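You operate a simulated robot arm through the tools that you are given. There is no shell and no other tool. Be economical: measure what you need, move in short steps, check, and stop when the job is done.

The job below is to be done with a simulated robot arm. You get a single attempt, and the scene is never put back.

Task
Set both brackets to the teal card's size and tighten their knobs.
Fine: ease each knob to slide its bracket.

It is judged by the outcome, as a careful person would: the job done as asked, and still so three seconds after it is handed in. It fails if anything else is knocked over, pushed out of place, dropped, spilled or broken.

Robot
A 5-joint arm with a two-finger parallel gripper, fixed in place. Base frame: the origin is at the foot of the arm, x ahead of it, y to its left, z up; the work surface is at about z = 0.712. Units: m, degrees, N and s.
It reaches about 1.134 m from its shoulder. Its first joint turns from -149.0 to 149.0 degrees. Payload 1.57 kg.
The TCP is the grasp point between the finger pads, 0.03 m short of the fingertips. In the tool frame z runs along the fingers and y along their closing line. Largest opening 0.11 m; finger width 0.024, thickness 0.012; the body of the gripper, 0.048 by 0.112 m, starts 0.078 m behind the TCP.
Orientation is told as [roll, pitch, yaw] about the base's x, y, z axes, in that order, counted from this pose: with the fingers straight down and closing along the base's y, the tool's x points along the base's -x, its y along +y and its z along -z.

Tools
- The arm moves only by the tool move_arm. Its argument "rows" is a list of rows, each a list of 7 numbers: the turn, a rotation vector about the base's x, y, z in units of 6 degrees (1.0 is 6 degrees), then the shift along the base's x, y, z in units of 40 mm (1.0 is 40 mm), then the gripper command, from -1 (fully open) to 1 (shut), values between in proportion. In form: [[ax, ay, az, dx, dy, dz, jaw], ...]. A call has 1 to 20 rows; each row shifts and turns the commanded pose from where the row before left it. A call with a number of a shift or a turn outside -1 to 1 is refused whole. Rows are played at 5 a second. More than 0.05 m and 8.6 degrees between two rows, or a gripper value outside its range, and nothing of the call is played. A pose out of reach is approached as far as the arm can. The call stops where the force on the tool passes 40 N (or 10 N more than at its start, if that is more) or the arm is blocked; 0.2 s more then pass. The fingers move at their own pace (about 0.072 m/s each) and stop on an object; they squeeze with about 25 N. The grip force told is the motor's: it shows also when the fingers shut on nothing. Time passes only in rows, and 0.2 s behind the last, so rows that do not move let the fingers close. It gives the time, the measured TCP pose, the force on the tool (base axes), the opening and the grip force at its end, in the units of the frame above (readings bear some noise), with the torque about the TCP (base axes, N m) and any sound that the robot's microphone picked up.
- Cameras (640 x 400 px; columns grow to the right, rows downward): "scene" is fixed at [0.0659, 0.6534, 1.4474]; the picture's right is [-0.37, -0.93, 0.00], its down [-0.83, 0.33, -0.46] and it looks along [0.43, -0.17, -0.89] (base axes); focal length 340 px, centre (320, 200). "wrist" rides on the gripper at [0.07, 0.016, -0.141] in the tool frame; the picture's right is [-0.23, 0.97, 0.00], its down [-0.85, -0.20, -0.48] and it looks along [-0.47, -0.11, 0.88] (tool axes); focal length 222 px, centre (320, 200). There is no depth. A picture from a camera that has moved, and an enlarged one, comes with that camera's place and axes in the base frame and with its lens. The place of the scene camera against the robot may be out by one fixed shift of up to 0.025 m in any direction.
- grab_frame(camera): a new picture of that camera. The clock stands still meanwhile.
- move_column(by): slides the trunk up (or, below 0, down) by that many m; the arm rides with it, the base frame stays. It gives what a move gives, with no picture.
- close_up(camera, box): a new picture of the part [left, top, right, bottom] of that camera's present view, enlarged. The clock stands still meanwhile.
- close_job(): hands the job in; it is judged then, once.

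Work in short steps. Places have to be worked out from the pictures, the camera data and where the tool is seen: move nearer, look again, correct. Check each grasp and each placing, and mend what went wrong. You have 120 turns and 64 pictures in all, those below and enlarged ones among them. Open the gripper and draw the arm clear of the work before you hand the job in, unless the task says otherwise; then end with one line.

The tools are called after "Emit:" as a command line: name --pt "numbers of a row" for each row, then --argument value for the rest, lists and objects as JSON in quotes. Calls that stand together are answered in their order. move_arm: Moves the arm, as the interface text tells. Its arguments: {"type":"object","properties":{"rows":{"type":"array","items":{"type":"array","items":{"type":"number"}}}},"required":["rows"]} The other tools are called the same way: move_column (by) slides the trunk up or down; grab_frame (camera) takes a picture; close_up (camera, box) takes an enlarged picture of a part of a camera's view; close_job () hands the job in.

At the start:

```text
time: 0.0
position: [0.3768, 0.4539, 1.0098]
tool_rot: [0.0, 0.1, 0.0]
force: [0.1, 0.3, 0.4]
wrist_torque: [-0.02, -0.01, -0.01]
opening: 0.11
grip_force: 0.1
trunk travel left (down, up): [-0.743, 0.227]
```

scene: 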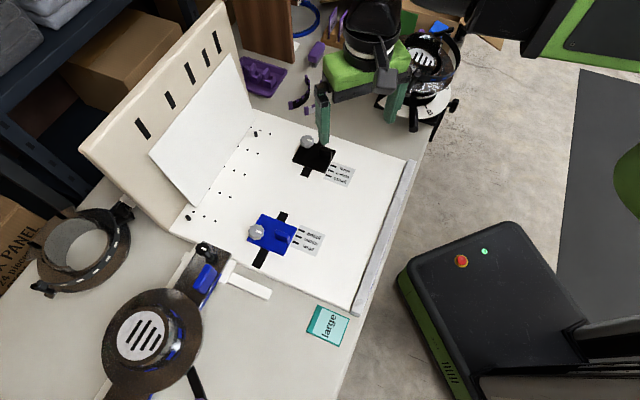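
wrist: 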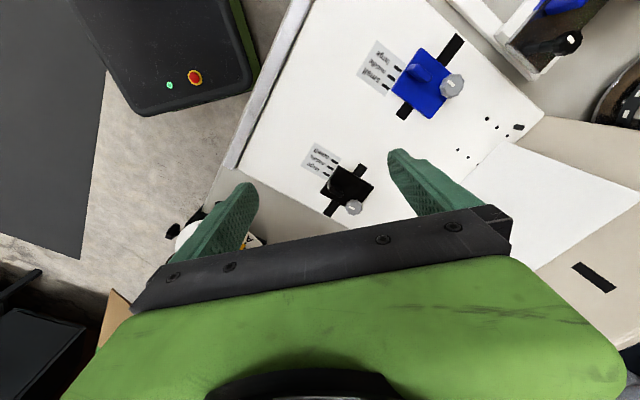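

The teal card appears to read "large"; I'll enlarge the card and both brackets to read their labels.

Emit:
close_up --camera "scene" --box '[230, 200, 360, 350]'

Emit:
close_up --camera "scene" --box '[270, 110, 370, 200]'

Emit:
close_up --camera "wrist" --box '[290, 20, 490, 230]'

```text
2.67 times, centred on (295, 275) of scene
camera zoom: at [0.0659, 0.6534, 1.4474], right [-0.37, -0.93, 0.0], down [-0.83, 0.33, -0.46], along [0.43, -0.17, -0.89], focal length 907 px, centre (387, 0)
```

zoom: 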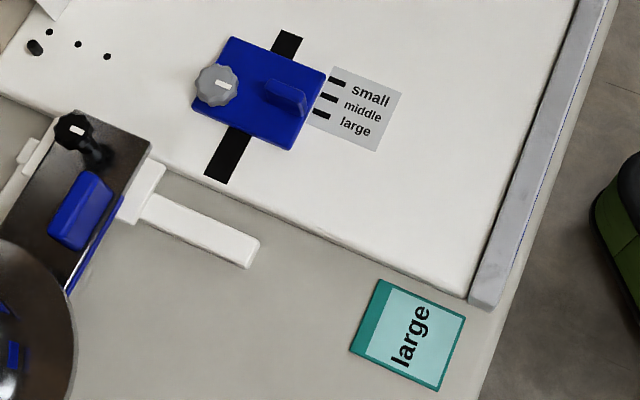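

```text
4.44 times, centred on (320, 155) of scene
camera zoom: at [0.0659, 0.6534, 1.4474], right [-0.37, -0.93, 0.0], down [-0.83, 0.33, -0.46], along [0.43, -0.17, -0.89], focal length 1511 px, centre (320, 400)
```

zoom: 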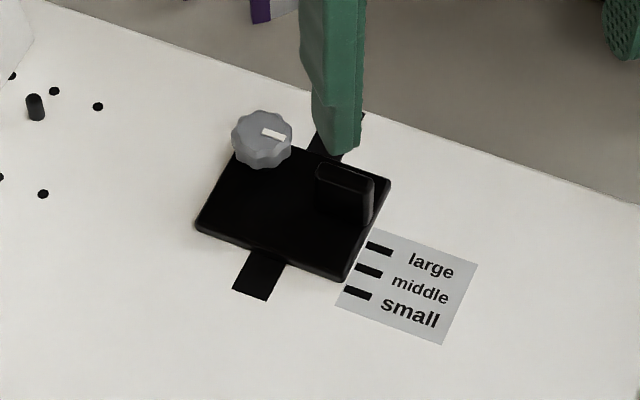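

```text
1.90 times, centred on (390, 125) of wrist
camera zoom: at [0.3064, 0.4705, 1.151], right [0.23, 0.97, 0.0], down [0.85, -0.2, 0.48], along [0.47, -0.11, -0.88], focal length 423 px, centre (187, 343)
```

zoom: 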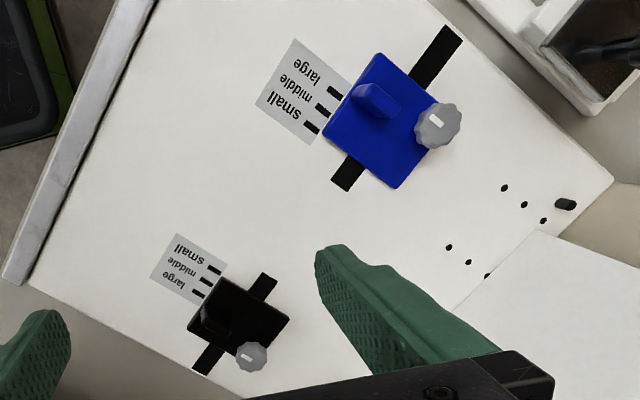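

Both brackets need to go to "large". I'll move nearer to view the blue one from above with the wrist camera.

Emit:
move_arm --pt "0 0 0 -0.63 0.85 -0.2 -1" --pt "0 0 0 -0.63 0.85 -0.2 -1" --pt "0 0 0 -0.63 0.85 -0.2 -1" --pt "0 0 0 -0.63 0.85 -0.2 -1" --pt "0 0 0 -0.63 0.85 -0.2 -1"

Emit:
grab_frame --camera "wrist"

```text
time: 1.2
position: [0.2479, 0.625, 1.0103]
tool_rot: [0.0, 0.1, 0.0]
force: [-0.3, -0.4, 0.4]
wrist_torque: [-0.01, -0.04, 0.0]
opening: 0.1103
grip_force: 0.0
out of reach, approached as far as the arm can: row 1, 2, 3, 4, 5
trunk travel left (down, up): [-0.743, 0.227]
```

```text
58 pictures are left
camera wrist: at [0.1793, 0.6416, 1.1508], right [0.23, 0.97, 0.0], down [0.85, -0.2, 0.48], along [0.47, -0.11, -0.88], focal length 222 px, centre (320, 200)
```

wrist: 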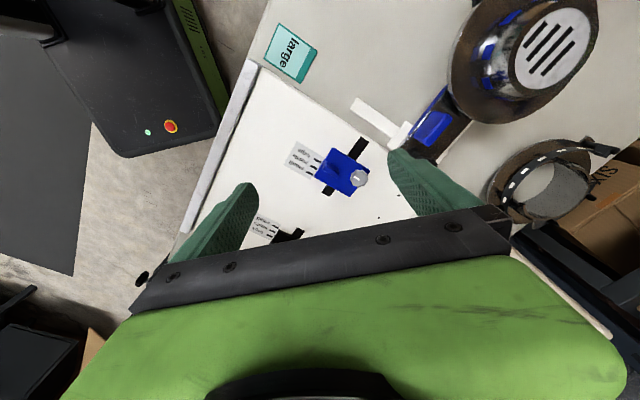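

The arm is at its lower reach, so the trunk must go down. I'll lower 0.12 m and look.

Emit:
move_column --by -0.12

Emit:
close_up --camera "wrist" --box '[230, 60, 430, 220]'

```text
time: 2.7
position: [0.2493, 0.6249, 0.8898]
tool_rot: [-0.1, 0.0, 0.0]
force: [0.0, -0.3, -0.6]
wrist_torque: [0.02, 0.01, 0.01]
opening: 0.1102
grip_force: 0.2
trunk travel left (down, up): [-0.623, 0.347]
```

```text
2.50 times, centred on (330, 140) of wrist
camera zoom: at [0.1799, 0.6407, 1.031], right [0.23, 0.97, 0.0], down [0.85, -0.2, 0.48], along [0.47, -0.11, -0.88], focal length 555 px, centre (295, 350)
```

zoom: 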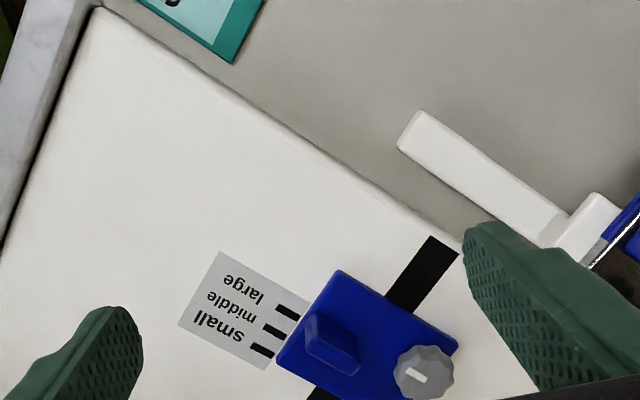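

I'll enlarge the blue bracket more to see what points to the marks.

Emit:
close_up --camera "wrist" --box '[290, 145, 420, 225]'

Emit:
close_up --camera "scene" --box '[235, 200, 335, 270]'

```text
4.92 times, centred on (355, 185) of wrist
camera zoom: at [0.1799, 0.6407, 1.031], right [0.23, 0.97, 0.0], down [0.85, -0.2, 0.48], along [0.47, -0.11, -0.88], focal length 1094 px, centre (148, 274)
```

zoom: 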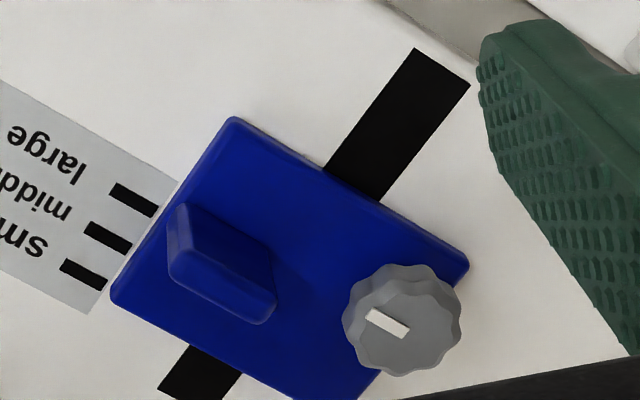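

```text
5.71 times, centred on (285, 235) of scene
camera zoom: at [0.0659, 0.6534, 1.4474], right [-0.37, -0.93, 0.0], down [-0.83, 0.33, -0.46], along [0.43, -0.17, -0.89], focal length 1943 px, centre (520, 0)
```

zoom: 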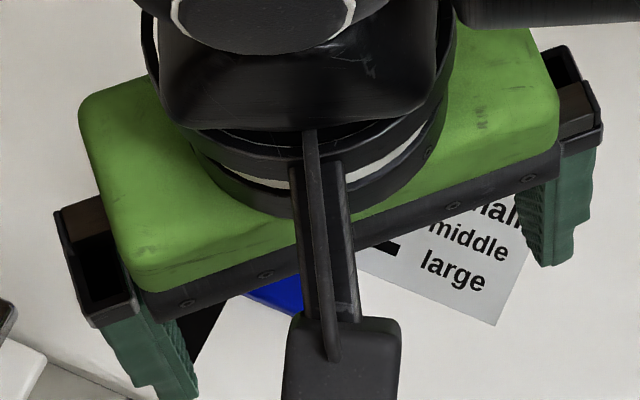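

The geometry suggests the plates are 70 mm wide with marks 16 mm apart; I need a near-vertical view to see which feature is the pointer. I'll move the camera right above the blue label.

Emit:
move_arm --pt "0 0 0 0.9 -0.15 -0.1 -1" --pt "0 0 0 0.9 -0.15 -0.1 -1" --pt "0 0 0 0.9 -0.15 -0.1 -1" --pt "0 0 0 0.9 -0.15 -0.1 -1"

Emit:
grab_frame --camera "wrist"

```text
time: 3.7
position: [0.3941, 0.5996, 0.8899]
tool_rot: [0.0, 0.0, 0.0]
force: [0.3, -0.3, -0.6]
wrist_torque: [-0.03, -0.02, -0.01]
opening: 0.1099
grip_force: 0.1
out of reach, approached as far as the arm can: row 1, 2, 4
trunk travel left (down, up): [-0.623, 0.347]
```

```text
54 pictures are left
camera wrist: at [0.3243, 0.6165, 1.0309], right [0.23, 0.97, 0.0], down [0.86, -0.2, 0.48], along [0.47, -0.11, -0.88], focal length 222 px, centre (320, 200)
```

wrist: 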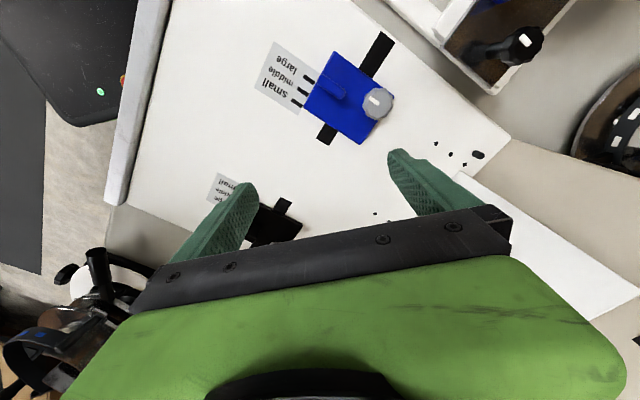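

Emit:
close_up --camera "wrist" --box '[250, 25, 410, 150]'

```text
3.20 times, centred on (330, 88) of wrist
camera zoom: at [0.3243, 0.6165, 1.0309], right [0.23, 0.97, 0.0], down [0.86, -0.2, 0.48], along [0.47, -0.11, -0.88], focal length 711 px, centre (288, 560)
```

zoom: 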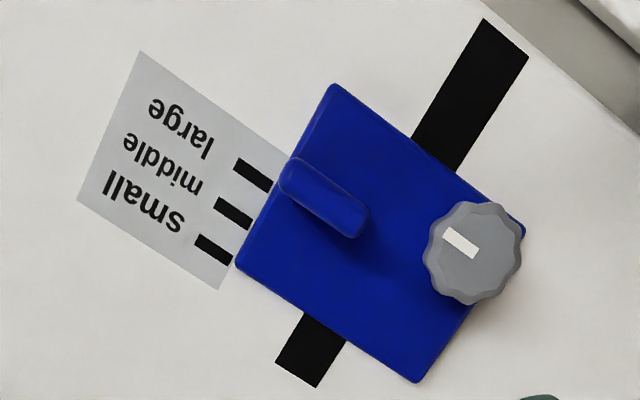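

The blue plate's inner edge aligns with "small", while its fin lies past "large". I'll view the black bracket the same way to settle which is the pointer.

Emit:
move_arm --pt "0 0 0 0.9 -0.7 0 -1" --pt "0 0 0 0.9 -0.7 0 -1" --pt "0 0 0 0.9 -0.7 0 -1" --pt "0 0 0 0.9 -0.7 0 -1" --pt "0 0 0 0.6 -0.5 0 -1"

Emit:
grab_frame --camera "wrist"

```text
time: 4.9
position: [0.561, 0.4674, 0.8904]
tool_rot: [0.0, -0.1, 0.0]
force: [-0.4, -1.0, -0.6]
wrist_torque: [0.01, 0.0, 0.01]
opening: 0.1099
grip_force: 0.0
out of reach, approached as far as the arm can: row 4
trunk travel left (down, up): [-0.623, 0.347]
```

```text
52 pictures are left
camera wrist: at [0.4913, 0.4845, 1.031], right [0.23, 0.97, 0.0], down [0.86, -0.2, 0.48], along [0.47, -0.11, -0.88], focal length 222 px, centre (320, 200)
```

wrist: 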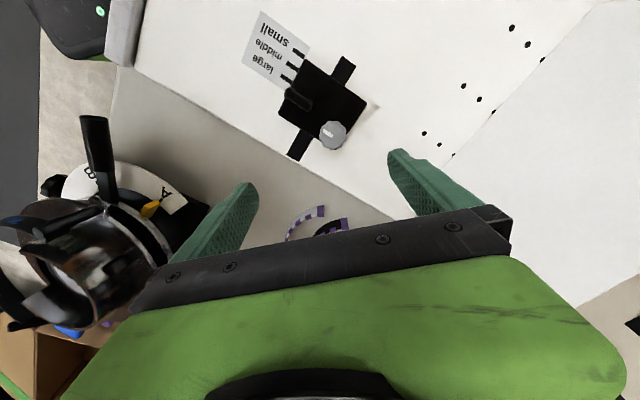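

Emit:
close_up --camera "wrist" --box '[235, 10, 395, 165]'

```text
2.58 times, centred on (315, 88) of wrist
camera zoom: at [0.4913, 0.4845, 1.031], right [0.23, 0.97, 0.0], down [0.86, -0.2, 0.48], along [0.47, -0.11, -0.88], focal length 573 px, centre (333, 490)
```

zoom: 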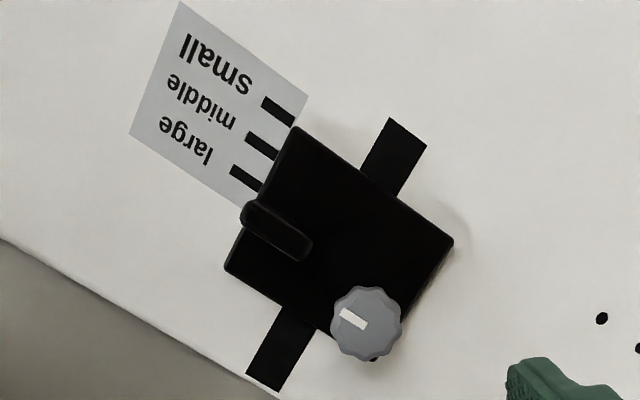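

Zoom is rendered crisply, so I'll look for an index feature on the black plate's label side at higher zoom.

Emit:
close_up --camera "wrist" --box '[270, 45, 330, 120]'

```text
5.33 times, centred on (300, 82) of wrist
camera zoom: at [0.4913, 0.4845, 1.031], right [0.23, 0.97, 0.0], down [0.86, -0.2, 0.48], along [0.47, -0.11, -0.88], focal length 1185 px, centre (427, 827)
```

zoom: 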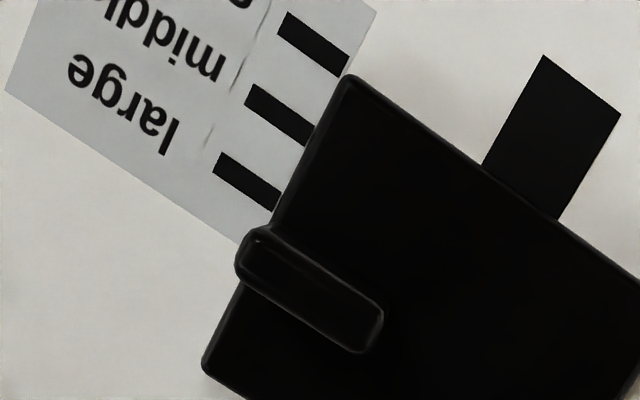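

No extra index mark is visible; I'll loosen the black knob and test its travel. First: above the black knob, spin 45° so the jaws close along the slot.

Emit:
move_arm --pt "0 0 1 0 0.1 0 -1" --pt "0 0 1 0 0.1 0 -1" --pt "0 0 1 0 0.1 0 -1" --pt "0 0 1 0 0.1 0 -1" --pt "0 0 1 0 0.05 0 -1" --pt "0 0 1 -0.05 0 0 -1" --pt "0 0 1 -0.05 0 0 -1" --pt "0 0 0.5 0 0 0 -1" --pt "0 0 0 0 0 0 -1"

Emit:
move_column --by -0.08

Emit:
grab_frame --camera "wrist"

Emit:
grab_frame --camera "scene"

```text
time: 6.9
position: [0.5575, 0.4857, 0.8901]
tool_rot: [0.0, 0.0, 45.0]
force: [0.8, -0.8, -0.1]
wrist_torque: [-0.03, -0.01, 0.03]
opening: 0.1098
grip_force: 0.0
out of reach, approached as far as the arm can: row 4
trunk travel left (down, up): [-0.623, 0.347]
```

```text
time: 8.1
position: [0.5573, 0.4848, 0.8109]
tool_rot: [0.0, -0.1, 44.9]
force: [-0.2, 0.5, -0.2]
wrist_torque: [-0.01, 0.02, 0.0]
opening: 0.1098
grip_force: 0.0
trunk travel left (down, up): [-0.543, 0.427]
```

```text
49 pictures are left
camera wrist: at [0.4963, 0.4484, 0.951], right [-0.53, 0.85, 0.0], down [0.75, 0.46, 0.48], along [0.41, 0.25, -0.88], focal length 222 px, centre (320, 200)
```

wrist: 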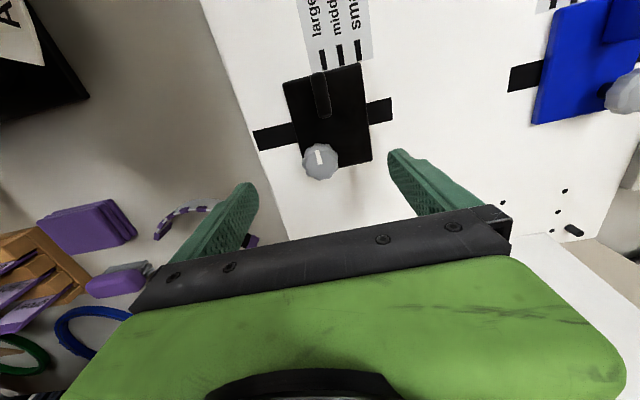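

```text
48 pictures are left
```

scene: 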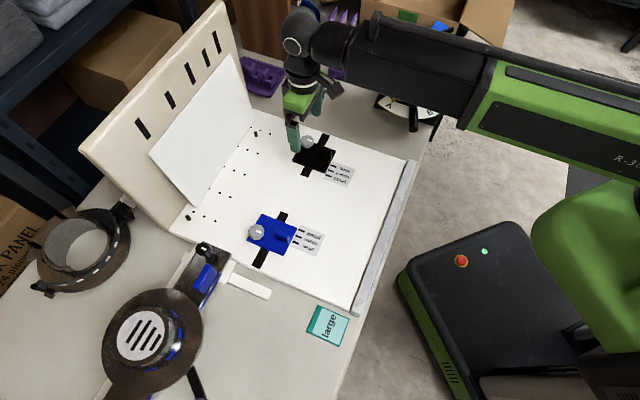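

TCP projects right onto the knob. Descend further with the trunk by 0.035 and check.

Emit:
move_column --by -0.035

Emit:
grab_frame --camera "wrist"

Emit:
close_up --camera "scene" --box '[270, 100, 360, 190]'

```text
time: 8.9
position: [0.5583, 0.4853, 0.7755]
tool_rot: [0.0, 0.0, 45.0]
force: [0.2, -0.3, 0.8]
wrist_torque: [0.01, 0.0, -0.02]
opening: 0.1099
grip_force: 0.0
trunk travel left (down, up): [-0.508, 0.462]
```

```text
47 pictures are left
camera wrist: at [0.4963, 0.4484, 0.916], right [-0.53, 0.85, 0.0], down [0.75, 0.46, 0.48], along [0.41, 0.25, -0.88], focal length 222 px, centre (320, 200)
```

wrist: 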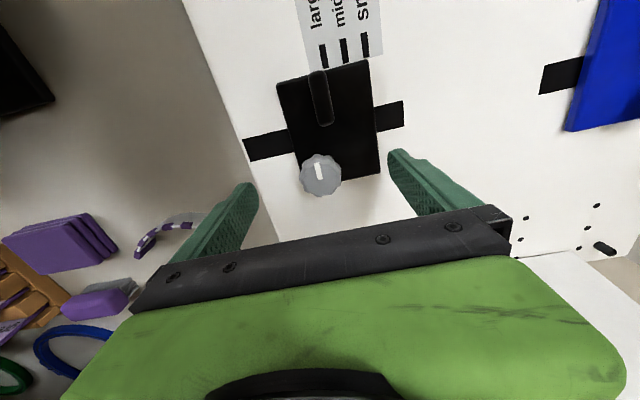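

```text
4.44 times, centred on (315, 145) of scene
camera zoom: at [0.0659, 0.6534, 1.4474], right [-0.37, -0.93, 0.0], down [-0.83, 0.33, -0.46], along [0.43, -0.17, -0.89], focal length 1511 px, centre (342, 444)
```

zoom: 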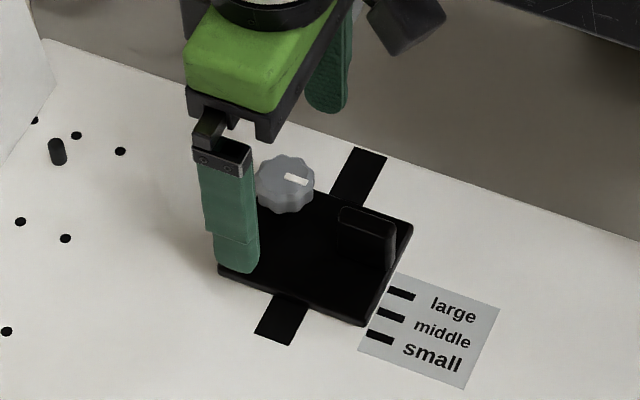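

Knob sits at z≈0.745 and is aligned. Lower 18 mm and close the jaws on it.

Emit:
move_column --by -0.017

Emit:
move_arm --pt "0 0 0 0 0 0 0.2" --pt "0 0 0 0 0 0 0.4" --pt "0 0 0 0 0 0 1" --pt "0 0 0 0 0 0 1" --pt "0 0 0 0 0 0 1"

Emit:
grab_frame --camera "wrist"

```text
time: 9.5
position: [0.5581, 0.4841, 0.758]
tool_rot: [0.0, -0.1, 45.0]
force: [0.5, -0.3, 0.4]
wrist_torque: [-0.02, 0.03, 0.0]
opening: 0.11
grip_force: 0.1
trunk travel left (down, up): [-0.491, 0.479]
```

```text
time: 10.7
position: [0.557, 0.4857, 0.758]
tool_rot: [-0.1, 0.0, 44.9]
force: [-3.3, 3.6, -0.9]
wrist_torque: [0.13, 0.09, -0.02]
opening: 0.0352
grip_force: 42.0
trunk travel left (down, up): [-0.491, 0.479]
```

```text
45 pictures are left
camera wrist: at [0.496, 0.4488, 0.899], right [-0.53, 0.85, 0.0], down [0.75, 0.46, 0.48], along [0.41, 0.25, -0.88], focal length 222 px, centre (320, 200)
```

wrist: 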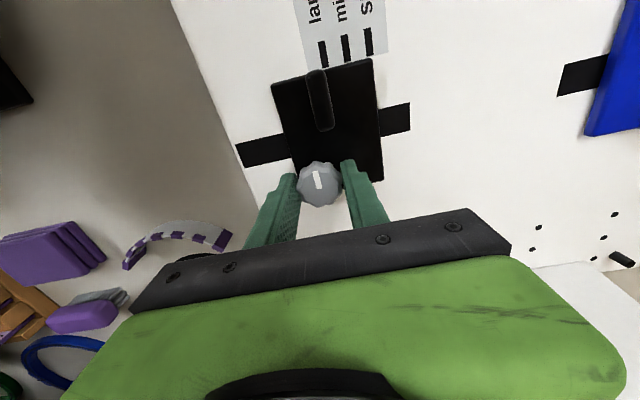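

Knob gripped (35 mm). Ease it counter-clockwise 30° and read the torque.

Emit:
move_arm --pt "0 0 0.7 0 0 0 1" --pt "0 0 0.7 0 0 0 1" --pt "0 0 0.7 0 0 0 1" --pt "0 0 0.7 0 0 0 1" --pt "0 0 0.7 0 0 0 1" --pt "0 0 0.7 0 0 0 1" --pt "0 0 0.7 0 0 0 1"

Emit:
grab_frame --camera "wrist"

```text
time: 12.3
position: [0.5571, 0.4858, 0.7582]
tool_rot: [-0.1, 0.1, 74.4]
force: [-1.6, -4.1, -2.4]
wrist_torque: [0.83, -0.26, -0.02]
opening: 0.0348
grip_force: 42.2
trunk travel left (down, up): [-0.491, 0.479]
```

```text
44 pictures are left
camera wrist: at [0.5228, 0.4235, 0.8991], right [-0.88, 0.48, 0.0], down [0.42, 0.77, 0.48], along [0.23, 0.42, -0.88], focal length 222 px, centre (320, 200)
```

wrist: 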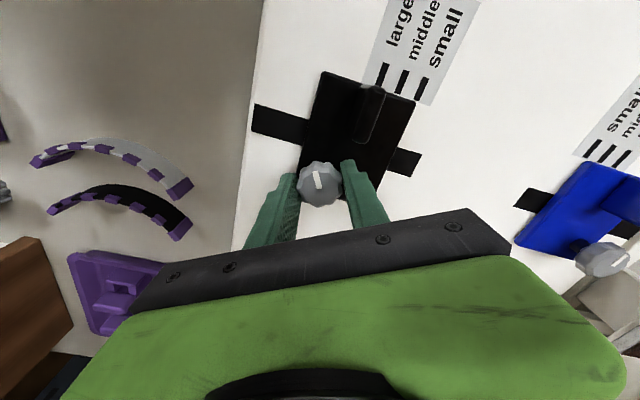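

The knob turned with the tool. Turn another 30°, then try a small outward slide.

Emit:
move_arm --pt "0 0 1 0 0 0 1" --pt "0 0 1 0 0 0 1" --pt "0 0 1 0 0 0 1" --pt "0 0 1 0 0 0 1" --pt "0 0 1 0 0 0 1" --pt "0 0 0 0 0 0 1"

Emit:
move_arm --pt "0 0 0 0.06 -0.06 0 1" --pt "0 0 0 0.06 -0.06 0 1" --pt "0 0 0 0 0 0 1"

Emit:
grab_frame --camera "wrist"

```text
time: 13.7
position: [0.5576, 0.4849, 0.7578]
tool_rot: [0.1, 0.1, 104.5]
force: [-9.1, -5.3, -7.9]
wrist_torque: [-0.22, 0.11, -0.03]
opening: 0.0351
grip_force: 42.3
trunk travel left (down, up): [-0.491, 0.479]
```

```text
time: 14.5
position: [0.5627, 0.4806, 0.7582]
tool_rot: [0.1, 0.0, 104.4]
force: [-7.4, -4.9, -7.3]
wrist_torque: [0.1, 0.17, -0.02]
opening: 0.0349
grip_force: 42.3
trunk travel left (down, up): [-0.491, 0.479]
```

```text
43 pictures are left
camera wrist: at [0.5632, 0.4097, 0.899], right [-1.0, -0.02, 0.0], down [-0.02, 0.88, 0.48], along [-0.01, 0.48, -0.88], focal length 222 px, centre (320, 200)
```

wrist: 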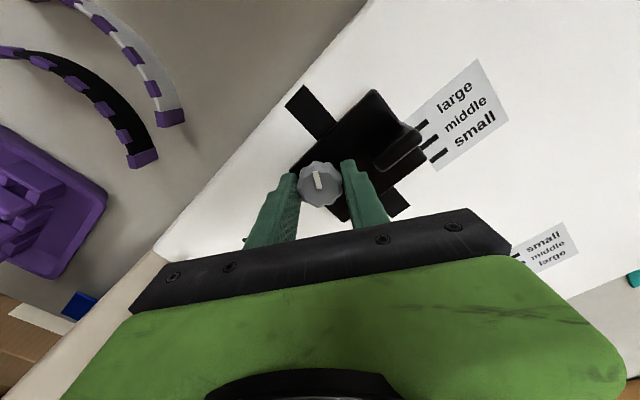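

It slides with little force. Move outward about 22 mm more (inner edge to "large"), watching for a stop.

Emit:
move_arm --pt "0 0 0 0.06 -0.06 0 1" --pt "0 0 0 0.06 -0.06 0 1" --pt "0 0 0 0.06 -0.06 0 1" --pt "0 0 0 0.06 -0.06 0 1" --pt "0 0 0 0.06 -0.06 0 1" --pt "0 0 0 0.06 -0.06 0 1" --pt "0 0 0 0 0 0 1"

Emit:
close_up --camera "wrist" --box '[240, 50, 520, 260]'

```text
time: 16.1
position: [0.5782, 0.4662, 0.7586]
tool_rot: [0.0, 0.0, 104.3]
force: [-9.2, -6.0, -7.7]
wrist_torque: [0.1, 0.24, -0.03]
opening: 0.0352
grip_force: 42.4
trunk travel left (down, up): [-0.491, 0.479]
```

```text
1.90 times, centred on (380, 155) of wrist
camera zoom: at [0.5786, 0.3945, 0.8991], right [-1.0, -0.02, 0.0], down [-0.02, 0.88, 0.48], along [-0.01, 0.48, -0.88], focal length 423 px, centre (206, 286)
```

zoom: 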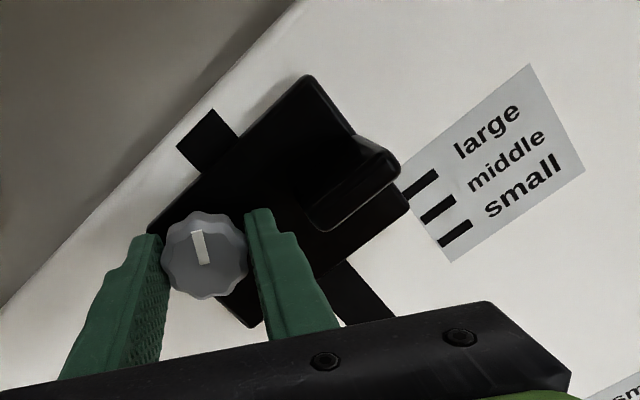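

No stop yet. To tell which feature is the index, I'll probe the travel limits: first further outward.

Emit:
move_arm --pt "0 0 0 0.06 -0.06 0 1" --pt "0 0 0 0.06 -0.06 0 1" --pt "0 0 0 0.06 -0.06 0 1" --pt "0 0 0 0.06 -0.06 0 1" --pt "0 0 0 0 0 0 1"

```text
time: 17.3
position: [0.5852, 0.4575, 0.7577]
tool_rot: [0.0, -0.1, 104.4]
force: [-4.4, 0.6, -2.7]
wrist_torque: [-0.12, 0.02, 0.0]
opening: 0.0349
grip_force: 42.5
trunk travel left (down, up): [-0.491, 0.479]
```

Emit:
move_arm --pt "0 0 0 0.06 -0.06 0 1" --pt "0 0 0 0.06 -0.06 0 1" --pt "0 0 0 0.06 -0.06 0 1" --pt "0 0 0 0 0 0 1"

Emit:
close_up --camera "wrist" --box '[240, 50, 520, 260]'

```text
time: 18.3
position: [0.5899, 0.4531, 0.7577]
tool_rot: [0.2, -0.2, 104.4]
force: [-31.6, 16.8, -9.0]
wrist_torque: [0.1, 0.24, -0.02]
opening: 0.035
grip_force: 42.3
trunk travel left (down, up): [-0.491, 0.479]
```

```text
1.90 times, centred on (380, 155) of wrist
camera zoom: at [0.592, 0.3813, 0.8989], right [-1.0, -0.02, 0.0], down [-0.02, 0.88, 0.48], along [-0.01, 0.48, -0.88], focal length 423 px, centre (206, 286)
```

zoom: 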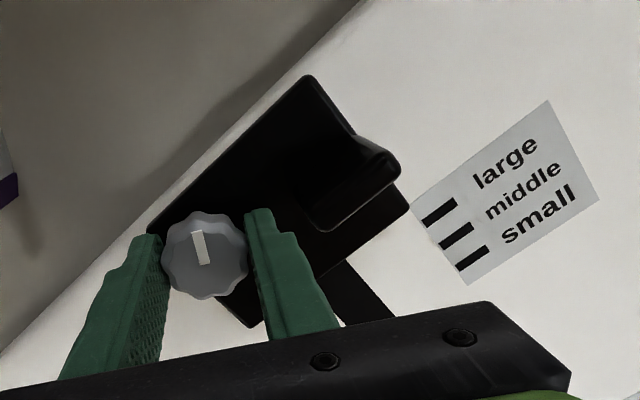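

Outward stop reached at +45 mm, meaning the plate stays within the slot. Now I'll probe the inward stop: if the fin can't reach "small", the plate's inner edge must be the index.

Emit:
move_arm --pt "0 0 0 -0.12 0.12 0 1" --pt "0 0 0 -0.12 0.12 0 1" --pt "0 0 0 -0.12 0.12 0 1" --pt "0 0 0 -0.12 0.12 0 1" --pt "0 0 0 -0.12 0.12 0 1" --pt "0 0 0 -0.12 0.12 0 1" --pt "0 0 0 -0.12 0.12 0 1" --pt "0 0 0 -0.12 0.12 0 1" --pt "0 0 0 -0.06 0.06 0 1" --pt "0 0 0 -0.06 0.06 0 1" --pt "0 0 0 -0.06 0.06 0 1" --pt "0 0 0 -0.06 0.06 0 1" --pt "0 0 0 -0.06 0.06 0 1" --pt "0 0 0 -0.06 0.06 0 1" --pt "0 0 0 -0.06 0.06 0 1" --pt "0 0 0 -0.06 0.06 0 1"

Emit:
close_up --camera "wrist" --box '[240, 0, 520, 210]'

```text
time: 21.4
position: [0.5462, 0.5004, 0.7584]
tool_rot: [-0.8, 0.6, 104.2]
force: [11.5, -4.7, 5.1]
wrist_torque: [-1.19, -0.37, 0.03]
opening: 0.0336
grip_force: 41.1
trunk travel left (down, up): [-0.491, 0.479]
stopped in row 15: the force on the tool passed its limit at 51 N (the readings are from after the stop); the commanded pose is now the measured one
```

```text
1.90 times, centred on (380, 105) of wrist
camera zoom: at [0.5453, 0.4301, 0.8994], right [-1.0, -0.02, -0.02], down [-0.02, 0.88, 0.47], along [0.01, 0.47, -0.88], focal length 423 px, centre (206, 381)
```

zoom: 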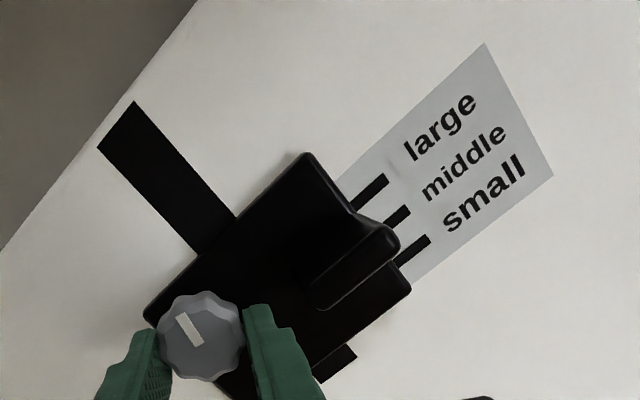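

Inward stop is near −19 mm, outward +45 mm: the travel centre coincides with the plate's inner edge being at "middle", so the inner edge is the index (the fin could never reach "small"). Slide out to bring the inner edge to "large".

Emit:
move_arm --pt "0.13 -0.1 0 0.1 -0.105 0 1" --pt "0 0 0 0.1 -0.105 0 1" --pt "0 0 0 0.1 -0.105 0 1" --pt "0 0 0 0.1 -0.105 0 1" --pt "0 0 0 0.1 -0.105 0 1" --pt "0 0 0 0.1 -0.105 0 1" --pt "0 0 0 0.1 -0.11 0 1" --pt "0 0 0 0.1 -0.11 0 1" --pt "0 0 0 0 0 0 1"

Emit:
close_up --camera "wrist" --box '[340, 90, 480, 200]'

Emit:
close_up --camera "scene" --box '[280, 110, 370, 200]'

```text
time: 23.0
position: [0.5709, 0.4746, 0.7588]
tool_rot: [-1.7, -0.4, 104.3]
force: [6.6, 3.4, 8.1]
wrist_torque: [-0.59, 0.63, 0.06]
opening: 0.0336
grip_force: 41.6
trunk travel left (down, up): [-0.491, 0.479]
stopped in row 7: the force on the tool passed its limit at 40 N (the readings are from after the stop); the commanded pose is now the measured one
```

```text
3.64 times, centred on (410, 145) of wrist
camera zoom: at [0.5683, 0.4023, 0.8979], right [-1.0, -0.02, -0.03], down [-0.03, 0.87, 0.49], along [0.01, 0.49, -0.87], focal length 808 px, centre (-7, 400)
```

zoom: 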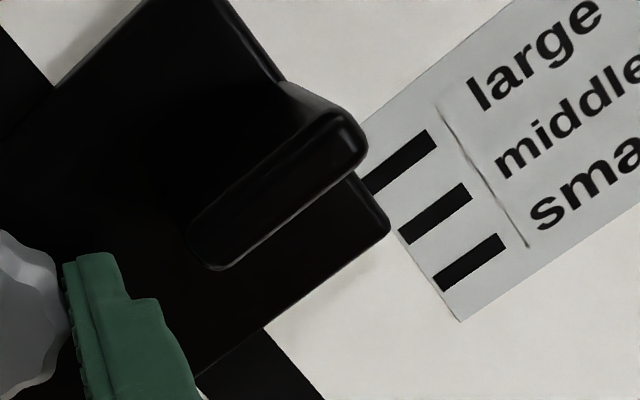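

```text
4.44 times, centred on (325, 155) of scene
camera zoom: at [0.0659, 0.6534, 1.4474], right [-0.37, -0.93, 0.0], down [-0.83, 0.33, -0.46], along [0.43, -0.17, -0.89], focal length 1511 px, centre (298, 400)
```

zoom: 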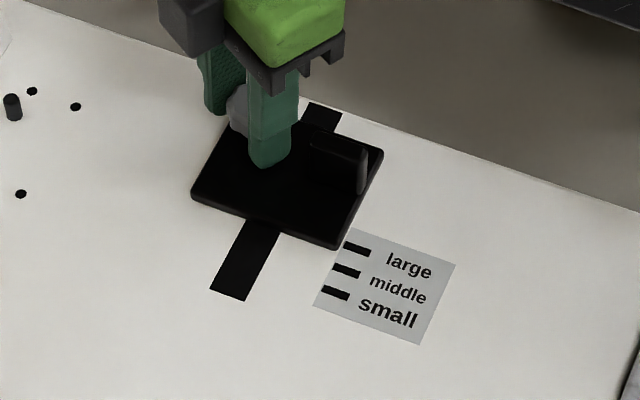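

The move stopped with strain from the earlier push against the end stop (tool tilted 1.7°). I'll release, straighten the tool and re-look before regrasping.

Emit:
move_arm --pt "0 0 0 0 0 0 0.3" --pt "0 0 0 0 0 0 0" --pt "0.28 0.07 0 0 0 0 -0.2" --pt "0 0 0 0 0 0 -0.2"

Emit:
grab_frame --camera "wrist"

```text
time: 24.0
position: [0.5715, 0.4763, 0.7595]
tool_rot: [-1.7, -2.2, 104.3]
force: [1.7, 3.2, 1.1]
wrist_torque: [-0.01, 0.07, -0.1]
opening: 0.0639
grip_force: 0.1
trunk travel left (down, up): [-0.491, 0.479]
```

```text
37 pictures are left
camera wrist: at [0.5689, 0.3983, 0.8959], right [-1.0, -0.02, -0.02], down [-0.03, 0.86, 0.52], along [0.01, 0.52, -0.86], focal length 222 px, centre (320, 200)
```

wrist: 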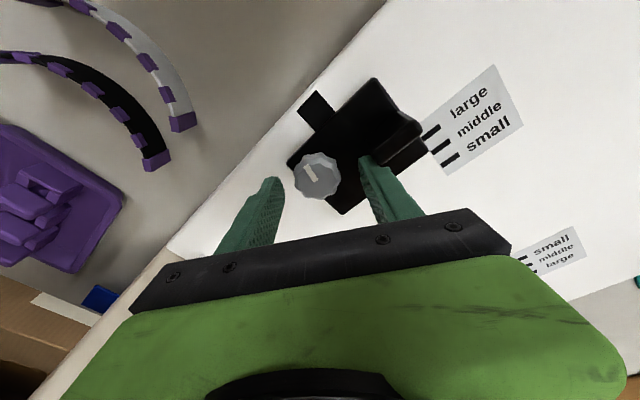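

Emit:
move_arm --pt "-0.42 0.19 0 0 0 0 -0.2" --pt "0 0 0 0 0 0 -0.2"

Emit:
close_up --camera "wrist" --box '[240, 80, 480, 230]'

```text
time: 24.6
position: [0.5702, 0.474, 0.7578]
tool_rot: [0.0, 0.2, 104.3]
force: [2.7, 1.1, -3.0]
wrist_torque: [0.08, -0.15, 0.01]
opening: 0.0631
grip_force: 0.0
trunk travel left (down, up): [-0.491, 0.479]
```

```text
2.67 times, centred on (360, 155) of wrist
camera zoom: at [0.5715, 0.4046, 0.8988], right [-1.0, -0.02, 0.0], down [-0.02, 0.88, 0.48], along [-0.01, 0.48, -0.88], focal length 592 px, centre (213, 320)
```

zoom: 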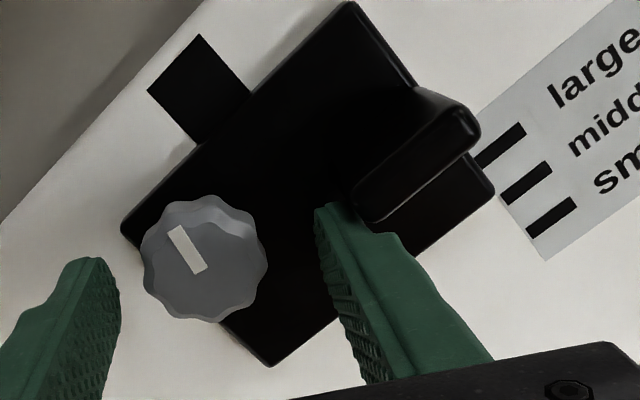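

The knob centre is about (0.573, 0.469), ~8 mm short of the "large" position. Recentre on it, regrip, and see the forces.

Emit:
move_arm --pt "0 0 0 0.07 -0.12 0.03 -0.2" --pt "0 0 0 0 0 0 -0.2" --pt "0 0 0 0 0 0 0.3" --pt "0 0 0 0 0 0 1" --pt "0 0 0 0 0 0 1" --pt "0 0 0 0 0 0 1"

Emit:
move_arm --pt "0 0 0 0.035 -0.035 0 1" --pt "0 0 0 0.035 -0.035 0 1" --pt "0 0 0 0.035 -0.035 0 1" --pt "0 0 0 0 0 0 1"

Emit:
close_up --camera "wrist" --box '[240, 80, 480, 230]'

```text
time: 26.0
position: [0.5745, 0.4707, 0.758]
tool_rot: [-0.1, -0.1, 104.3]
force: [21.4, 18.2, 11.8]
wrist_torque: [-0.21, -0.12, 0.09]
opening: 0.0333
grip_force: 40.9
trunk travel left (down, up): [-0.491, 0.479]
```

```text
time: 27.0
position: [0.5786, 0.4661, 0.7571]
tool_rot: [-0.1, -0.1, 104.3]
force: [15.6, 18.8, 10.7]
wrist_torque: [0.58, -0.02, 0.11]
opening: 0.0333
grip_force: 41.8
trunk travel left (down, up): [-0.491, 0.479]
```

```text
2.67 times, centred on (360, 155) of wrist
camera zoom: at [0.5794, 0.396, 0.8984], right [-1.0, -0.02, 0.0], down [-0.02, 0.88, 0.48], along [-0.01, 0.48, -0.88], focal length 592 px, centre (213, 320)
```

zoom: 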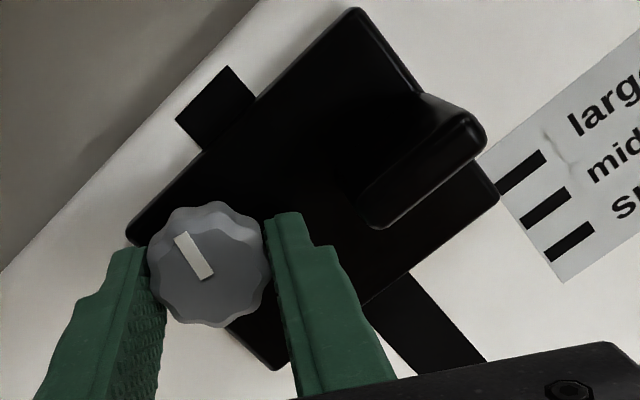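

Sliding works. I'll relax the sideways strain, nudge outward slightly, then release and lift to look from directly above the index edge (no parallax).

Emit:
move_arm --pt "0 0 0 0.06 0.01 0 1" --pt "0 0 0 0.02 -0.02 0 1" --pt "0 0 0 0 0 0 1" --pt "0 0 0 0 0 0 0.3" --pt "0 0 0 0 0 0 -0.2" --pt "0 0 0 0 0 0 -0.2"

Emit:
move_column --by 0.06

Emit:
move_arm --pt "0 0 -1 -0.1 0.1 0 -0.2" --pt "0 0 -1 -0.2 0.2 0 -0.2" --pt "0 0 -1 -0.2 0.2 0 -0.2" --pt "0 0 -1 -0.2 0.2 0 -0.2" --pt "0 0 -1 -0.2 0.2 0 -0.2" --pt "0 0 -1 0 0 0 -0.2" --pt "0 0 -1 0 0 0 -0.2" --pt "0 0 -1 0 0 0 -0.2" --pt "0 0 -1 0 0 0 -0.2" --pt "0 0 -0.9 0 0 0 -0.2" --pt "0 0 0 0 0 0 -0.2"

Emit:
close_up --camera "wrist" --box '[230, 0, 450, 200]'

```text
time: 28.4
position: [0.5824, 0.4661, 0.7579]
tool_rot: [0.0, 0.1, 104.2]
force: [1.5, -0.2, -0.4]
wrist_torque: [-0.04, -0.04, 0.07]
opening: 0.0645
grip_force: 0.2
trunk travel left (down, up): [-0.491, 0.479]
```

```text
time: 29.4
position: [0.5811, 0.4662, 0.8188]
tool_rot: [0.1, 0.1, 104.3]
force: [0.4, -0.2, -1.2]
wrist_torque: [0.03, 0.02, -0.01]
opening: 0.0658
grip_force: 0.0
trunk travel left (down, up): [-0.551, 0.419]
```

```text
time: 31.8
position: [0.5439, 0.5024, 0.8163]
tool_rot: [0.0, 0.1, 44.8]
force: [0.0, 0.1, -0.3]
wrist_torque: [-0.02, 0.0, -0.01]
opening: 0.0662
grip_force: 0.0
trunk travel left (down, up): [-0.551, 0.419]
```

```text
2.00 times, centred on (340, 100) of wrist
camera zoom: at [0.4831, 0.4648, 0.959], right [-0.52, 0.85, 0.0], down [0.75, 0.46, 0.48], along [0.41, 0.25, -0.88], focal length 444 px, centre (280, 400)
```

zoom: 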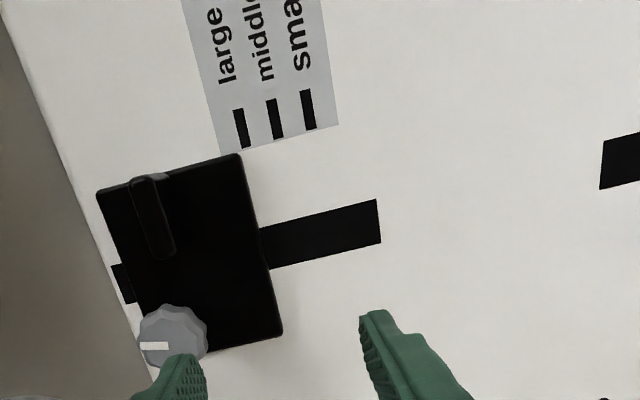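

Excellent view: the inner edge is ~3 mm past "large". I'll zoom in to measure accurately.

Emit:
close_up --camera "wrist" --box '[320, 35, 400, 85]'

```text
8.00 times, centred on (360, 60) of wrist
camera zoom: at [0.4831, 0.4648, 0.959], right [-0.52, 0.85, 0.0], down [0.75, 0.46, 0.48], along [0.41, 0.25, -0.88], focal length 1777 px, centre (0, 1320)
```

zoom: 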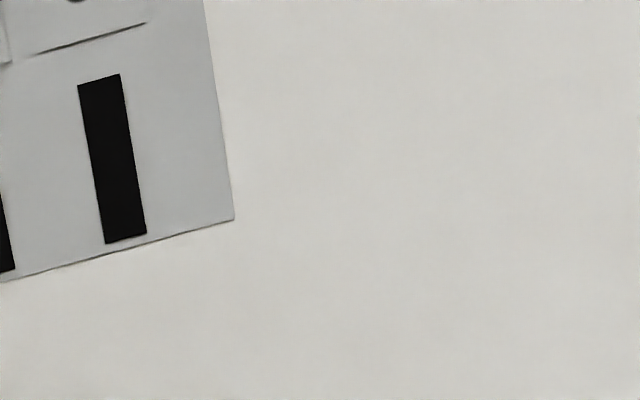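

Emit:
close_up --camera "wrist" --box '[275, 45, 355, 95]'

```text
8.00 times, centred on (315, 70) of wrist
camera zoom: at [0.4831, 0.4648, 0.959], right [-0.52, 0.85, 0.0], down [0.75, 0.46, 0.48], along [0.41, 0.25, -0.88], focal length 1777 px, centre (360, 1240)
```

zoom: 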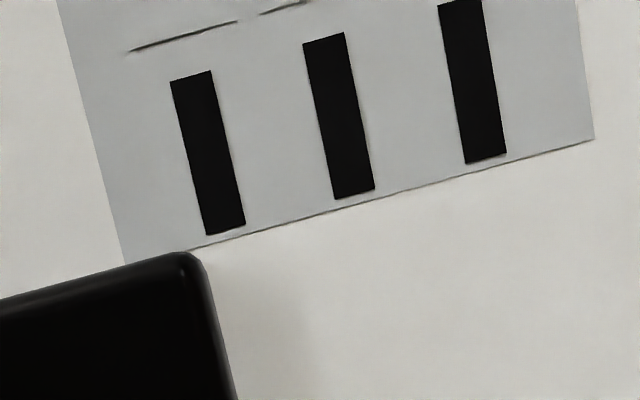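

Edge is 2.8 mm beyond "large". Go back over the knob at about (0.580, 0.460), lower, and regrip with jaws along the slot.

Emit:
move_arm --pt "0 0 0 0.3 -0.35 0 -0.2" --pt "0 0 0 0.3 -0.35 0 -0.2" --pt "0 0 0 0.3 -0.35 0 -0.2" --pt "0 0 0 0 0 0 -0.2"

Emit:
move_column --by -0.035

Emit:
close_up --camera "wrist" --box '[220, 60, 420, 230]'

```text
time: 32.8
position: [0.5805, 0.4587, 0.8181]
tool_rot: [0.0, 0.0, 44.9]
force: [-0.9, 0.4, 0.2]
wrist_torque: [-0.01, -0.02, 0.02]
opening: 0.0658
grip_force: 0.1
trunk travel left (down, up): [-0.551, 0.419]
```

```text
time: 33.5
position: [0.5791, 0.4595, 0.783]
tool_rot: [0.0, 0.0, 45.0]
force: [-0.7, 0.4, -0.2]
wrist_torque: [0.0, 0.01, 0.01]
opening: 0.0661
grip_force: 0.1
trunk travel left (down, up): [-0.516, 0.454]
```

```text
2.35 times, centred on (320, 145) of wrist
camera zoom: at [0.5195, 0.422, 0.9241], right [-0.53, 0.85, 0.0], down [0.75, 0.46, 0.48], along [0.41, 0.25, -0.88], focal length 523 px, centre (320, 329)
```

zoom: 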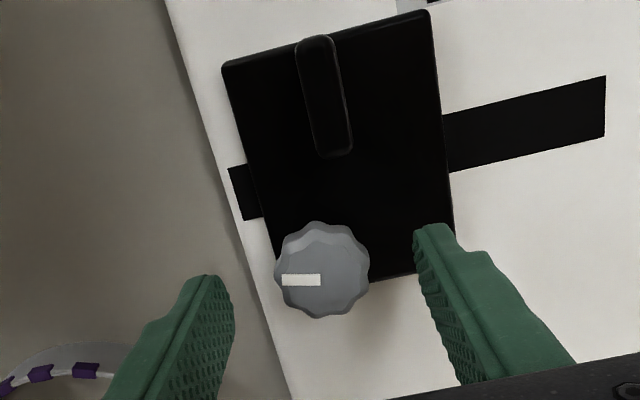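

Aligned. Lower and grip.

Emit:
move_column --by -0.025

Emit:
move_arm --pt "0 0 0 0 0 0 0.2" --pt "0 0 0 0 0 0 1" --pt "0 0 0 0 0 0 1" --pt "0 0 0 0 0 0 1"

Emit:
close_up --camera "wrist" --box '[280, 0, 400, 75]'

```text
time: 34.3
position: [0.5803, 0.4591, 0.7573]
tool_rot: [0.0, 0.0, 44.9]
force: [-0.1, 0.3, 0.4]
wrist_torque: [0.02, 0.02, -0.02]
opening: 0.0658
grip_force: 0.0
trunk travel left (down, up): [-0.491, 0.479]
```

```text
time: 35.3
position: [0.5803, 0.4585, 0.7585]
tool_rot: [0.0, 0.0, 44.9]
force: [-0.5, 0.8, 0.3]
wrist_torque: [0.03, 0.01, 0.0]
opening: 0.0346
grip_force: 41.7
trunk travel left (down, up): [-0.491, 0.479]
```

```text
5.33 times, centred on (340, 38) of wrist
camera zoom: at [0.5196, 0.422, 0.8991], right [-0.53, 0.85, 0.0], down [0.75, 0.46, 0.48], along [0.41, 0.25, -0.88], focal length 1185 px, centre (213, 1067)
```

zoom: 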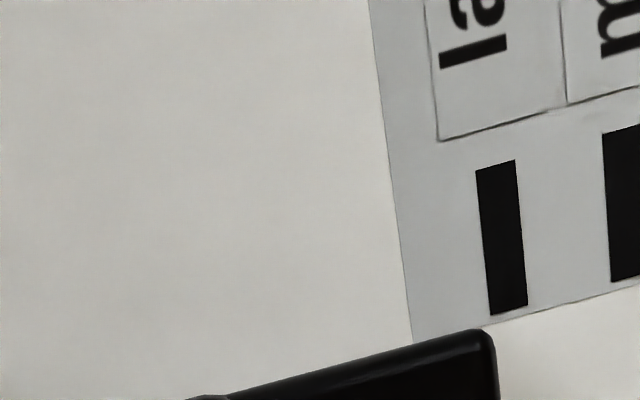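

Combining the two views (parallax solved) the edge is ~3.2 mm past "large". Slide inward 3.2 mm and re-check.

Emit:
move_arm --pt "0 0 0 -0.03 0.03 0 1" --pt "0 0 0 -0.03 0.03 0 1" --pt "0 0 0 0 0 0 1"

Emit:
close_up --camera "wrist" --box '[280, 0, 400, 75]'

```text
time: 36.1
position: [0.578, 0.4614, 0.7583]
tool_rot: [0.0, 0.1, 44.9]
force: [-2.0, -5.0, -3.1]
wrist_torque: [0.21, -0.47, -0.02]
opening: 0.0348
grip_force: 41.8
trunk travel left (down, up): [-0.491, 0.479]
```

```text
5.33 times, centred on (340, 38) of wrist
camera zoom: at [0.5174, 0.4243, 0.8991], right [-0.53, 0.85, 0.0], down [0.75, 0.46, 0.48], along [0.41, 0.25, -0.88], focal length 1185 px, centre (213, 1067)
```

zoom: 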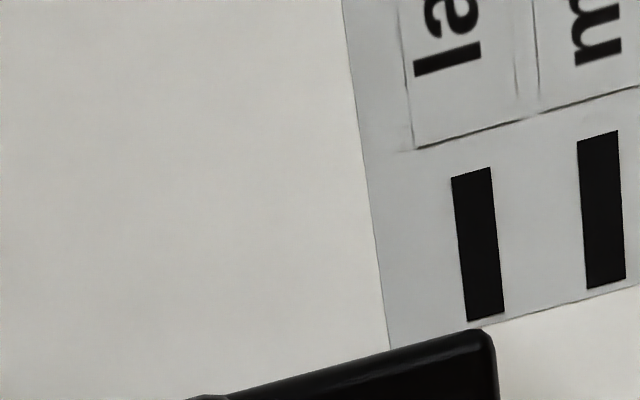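

Aligned. Now tighten: turn clockwise ~90° while holding position.

Emit:
move_arm --pt "0 0 -1 0 0 0 1" --pt "0 0 -1 0 0 0 1" --pt "0 0 -1 0 0 0 1" --pt "0 0 -1 0 0 0 1" --pt "0 0 -1 0 0 0 1" --pt "0 0 -1 0 0 0 1" --pt "0 0 -1 0 0 0 1" --pt "0 0 -1 0 0 0 1" --pt "0 0 -1 0 0 0 1" --pt "0 0 -1 0 0 0 1" --pt "0 0 -1 0 0 0 1" --pt "0 0 -1 0 0 0 1" --pt "0 0 -1 0 0 0 1"

Emit:
grab_frame --camera "wrist"

```text
time: 38.9
position: [0.5799, 0.462, 0.7583]
tool_rot: [0.2, 0.0, -33.1]
force: [16.7, 18.5, 17.4]
wrist_torque: [0.25, -0.33, 0.25]
opening: 0.0349
grip_force: 42.4
trunk travel left (down, up): [-0.491, 0.479]
```

```text
28 pictures are left
camera wrist: at [0.529, 0.5143, 0.899], right [0.72, 0.69, 0.0], down [0.6, -0.64, 0.48], along [0.33, -0.34, -0.88], focal length 222 px, centre (320, 200)
```

wrist: 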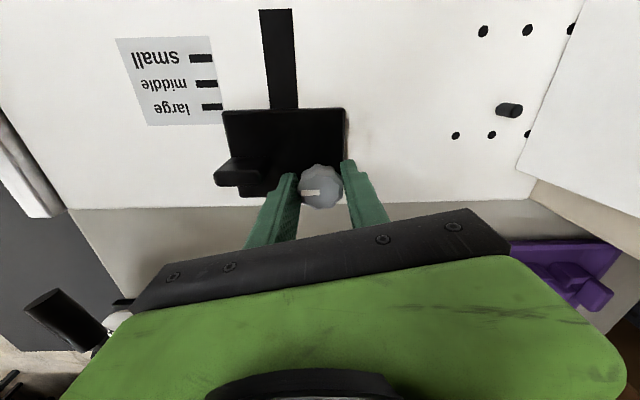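

Torque is now building (0.25 N·m) and the white mark is back near its original direction. Turn a bit further to make it firmly tight.

Emit:
move_arm --pt "0 0 -0.7 0 0 0 1" --pt "0 0 -0.7 0 0 0 1" --pt "0 0 -0.7 0 0 0 1" --pt "0 0 0 0 0 0 1"

Emit:
grab_frame --camera "wrist"

```text
time: 39.9
position: [0.5787, 0.4647, 0.7567]
tool_rot: [0.2, 0.1, -45.7]
force: [10.5, 30.9, 7.4]
wrist_torque: [0.59, 0.14, 0.65]
opening: 0.0335
grip_force: 41.3
trunk travel left (down, up): [-0.491, 0.479]
```

```text
27 pictures are left
camera wrist: at [0.5405, 0.5251, 0.8983], right [0.86, 0.52, 0.0], down [0.45, -0.75, 0.48], along [0.25, -0.41, -0.88], focal length 222 px, centre (320, 200)
```

wrist: 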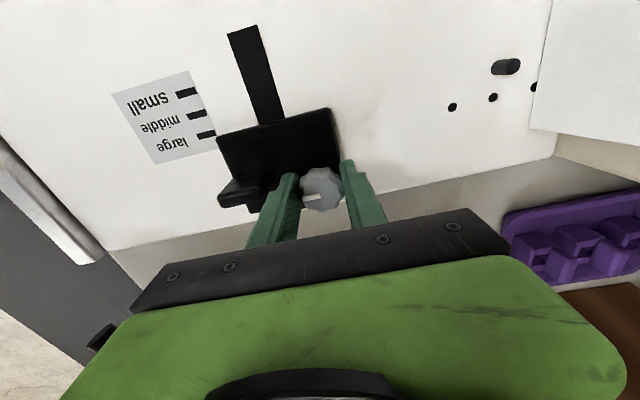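

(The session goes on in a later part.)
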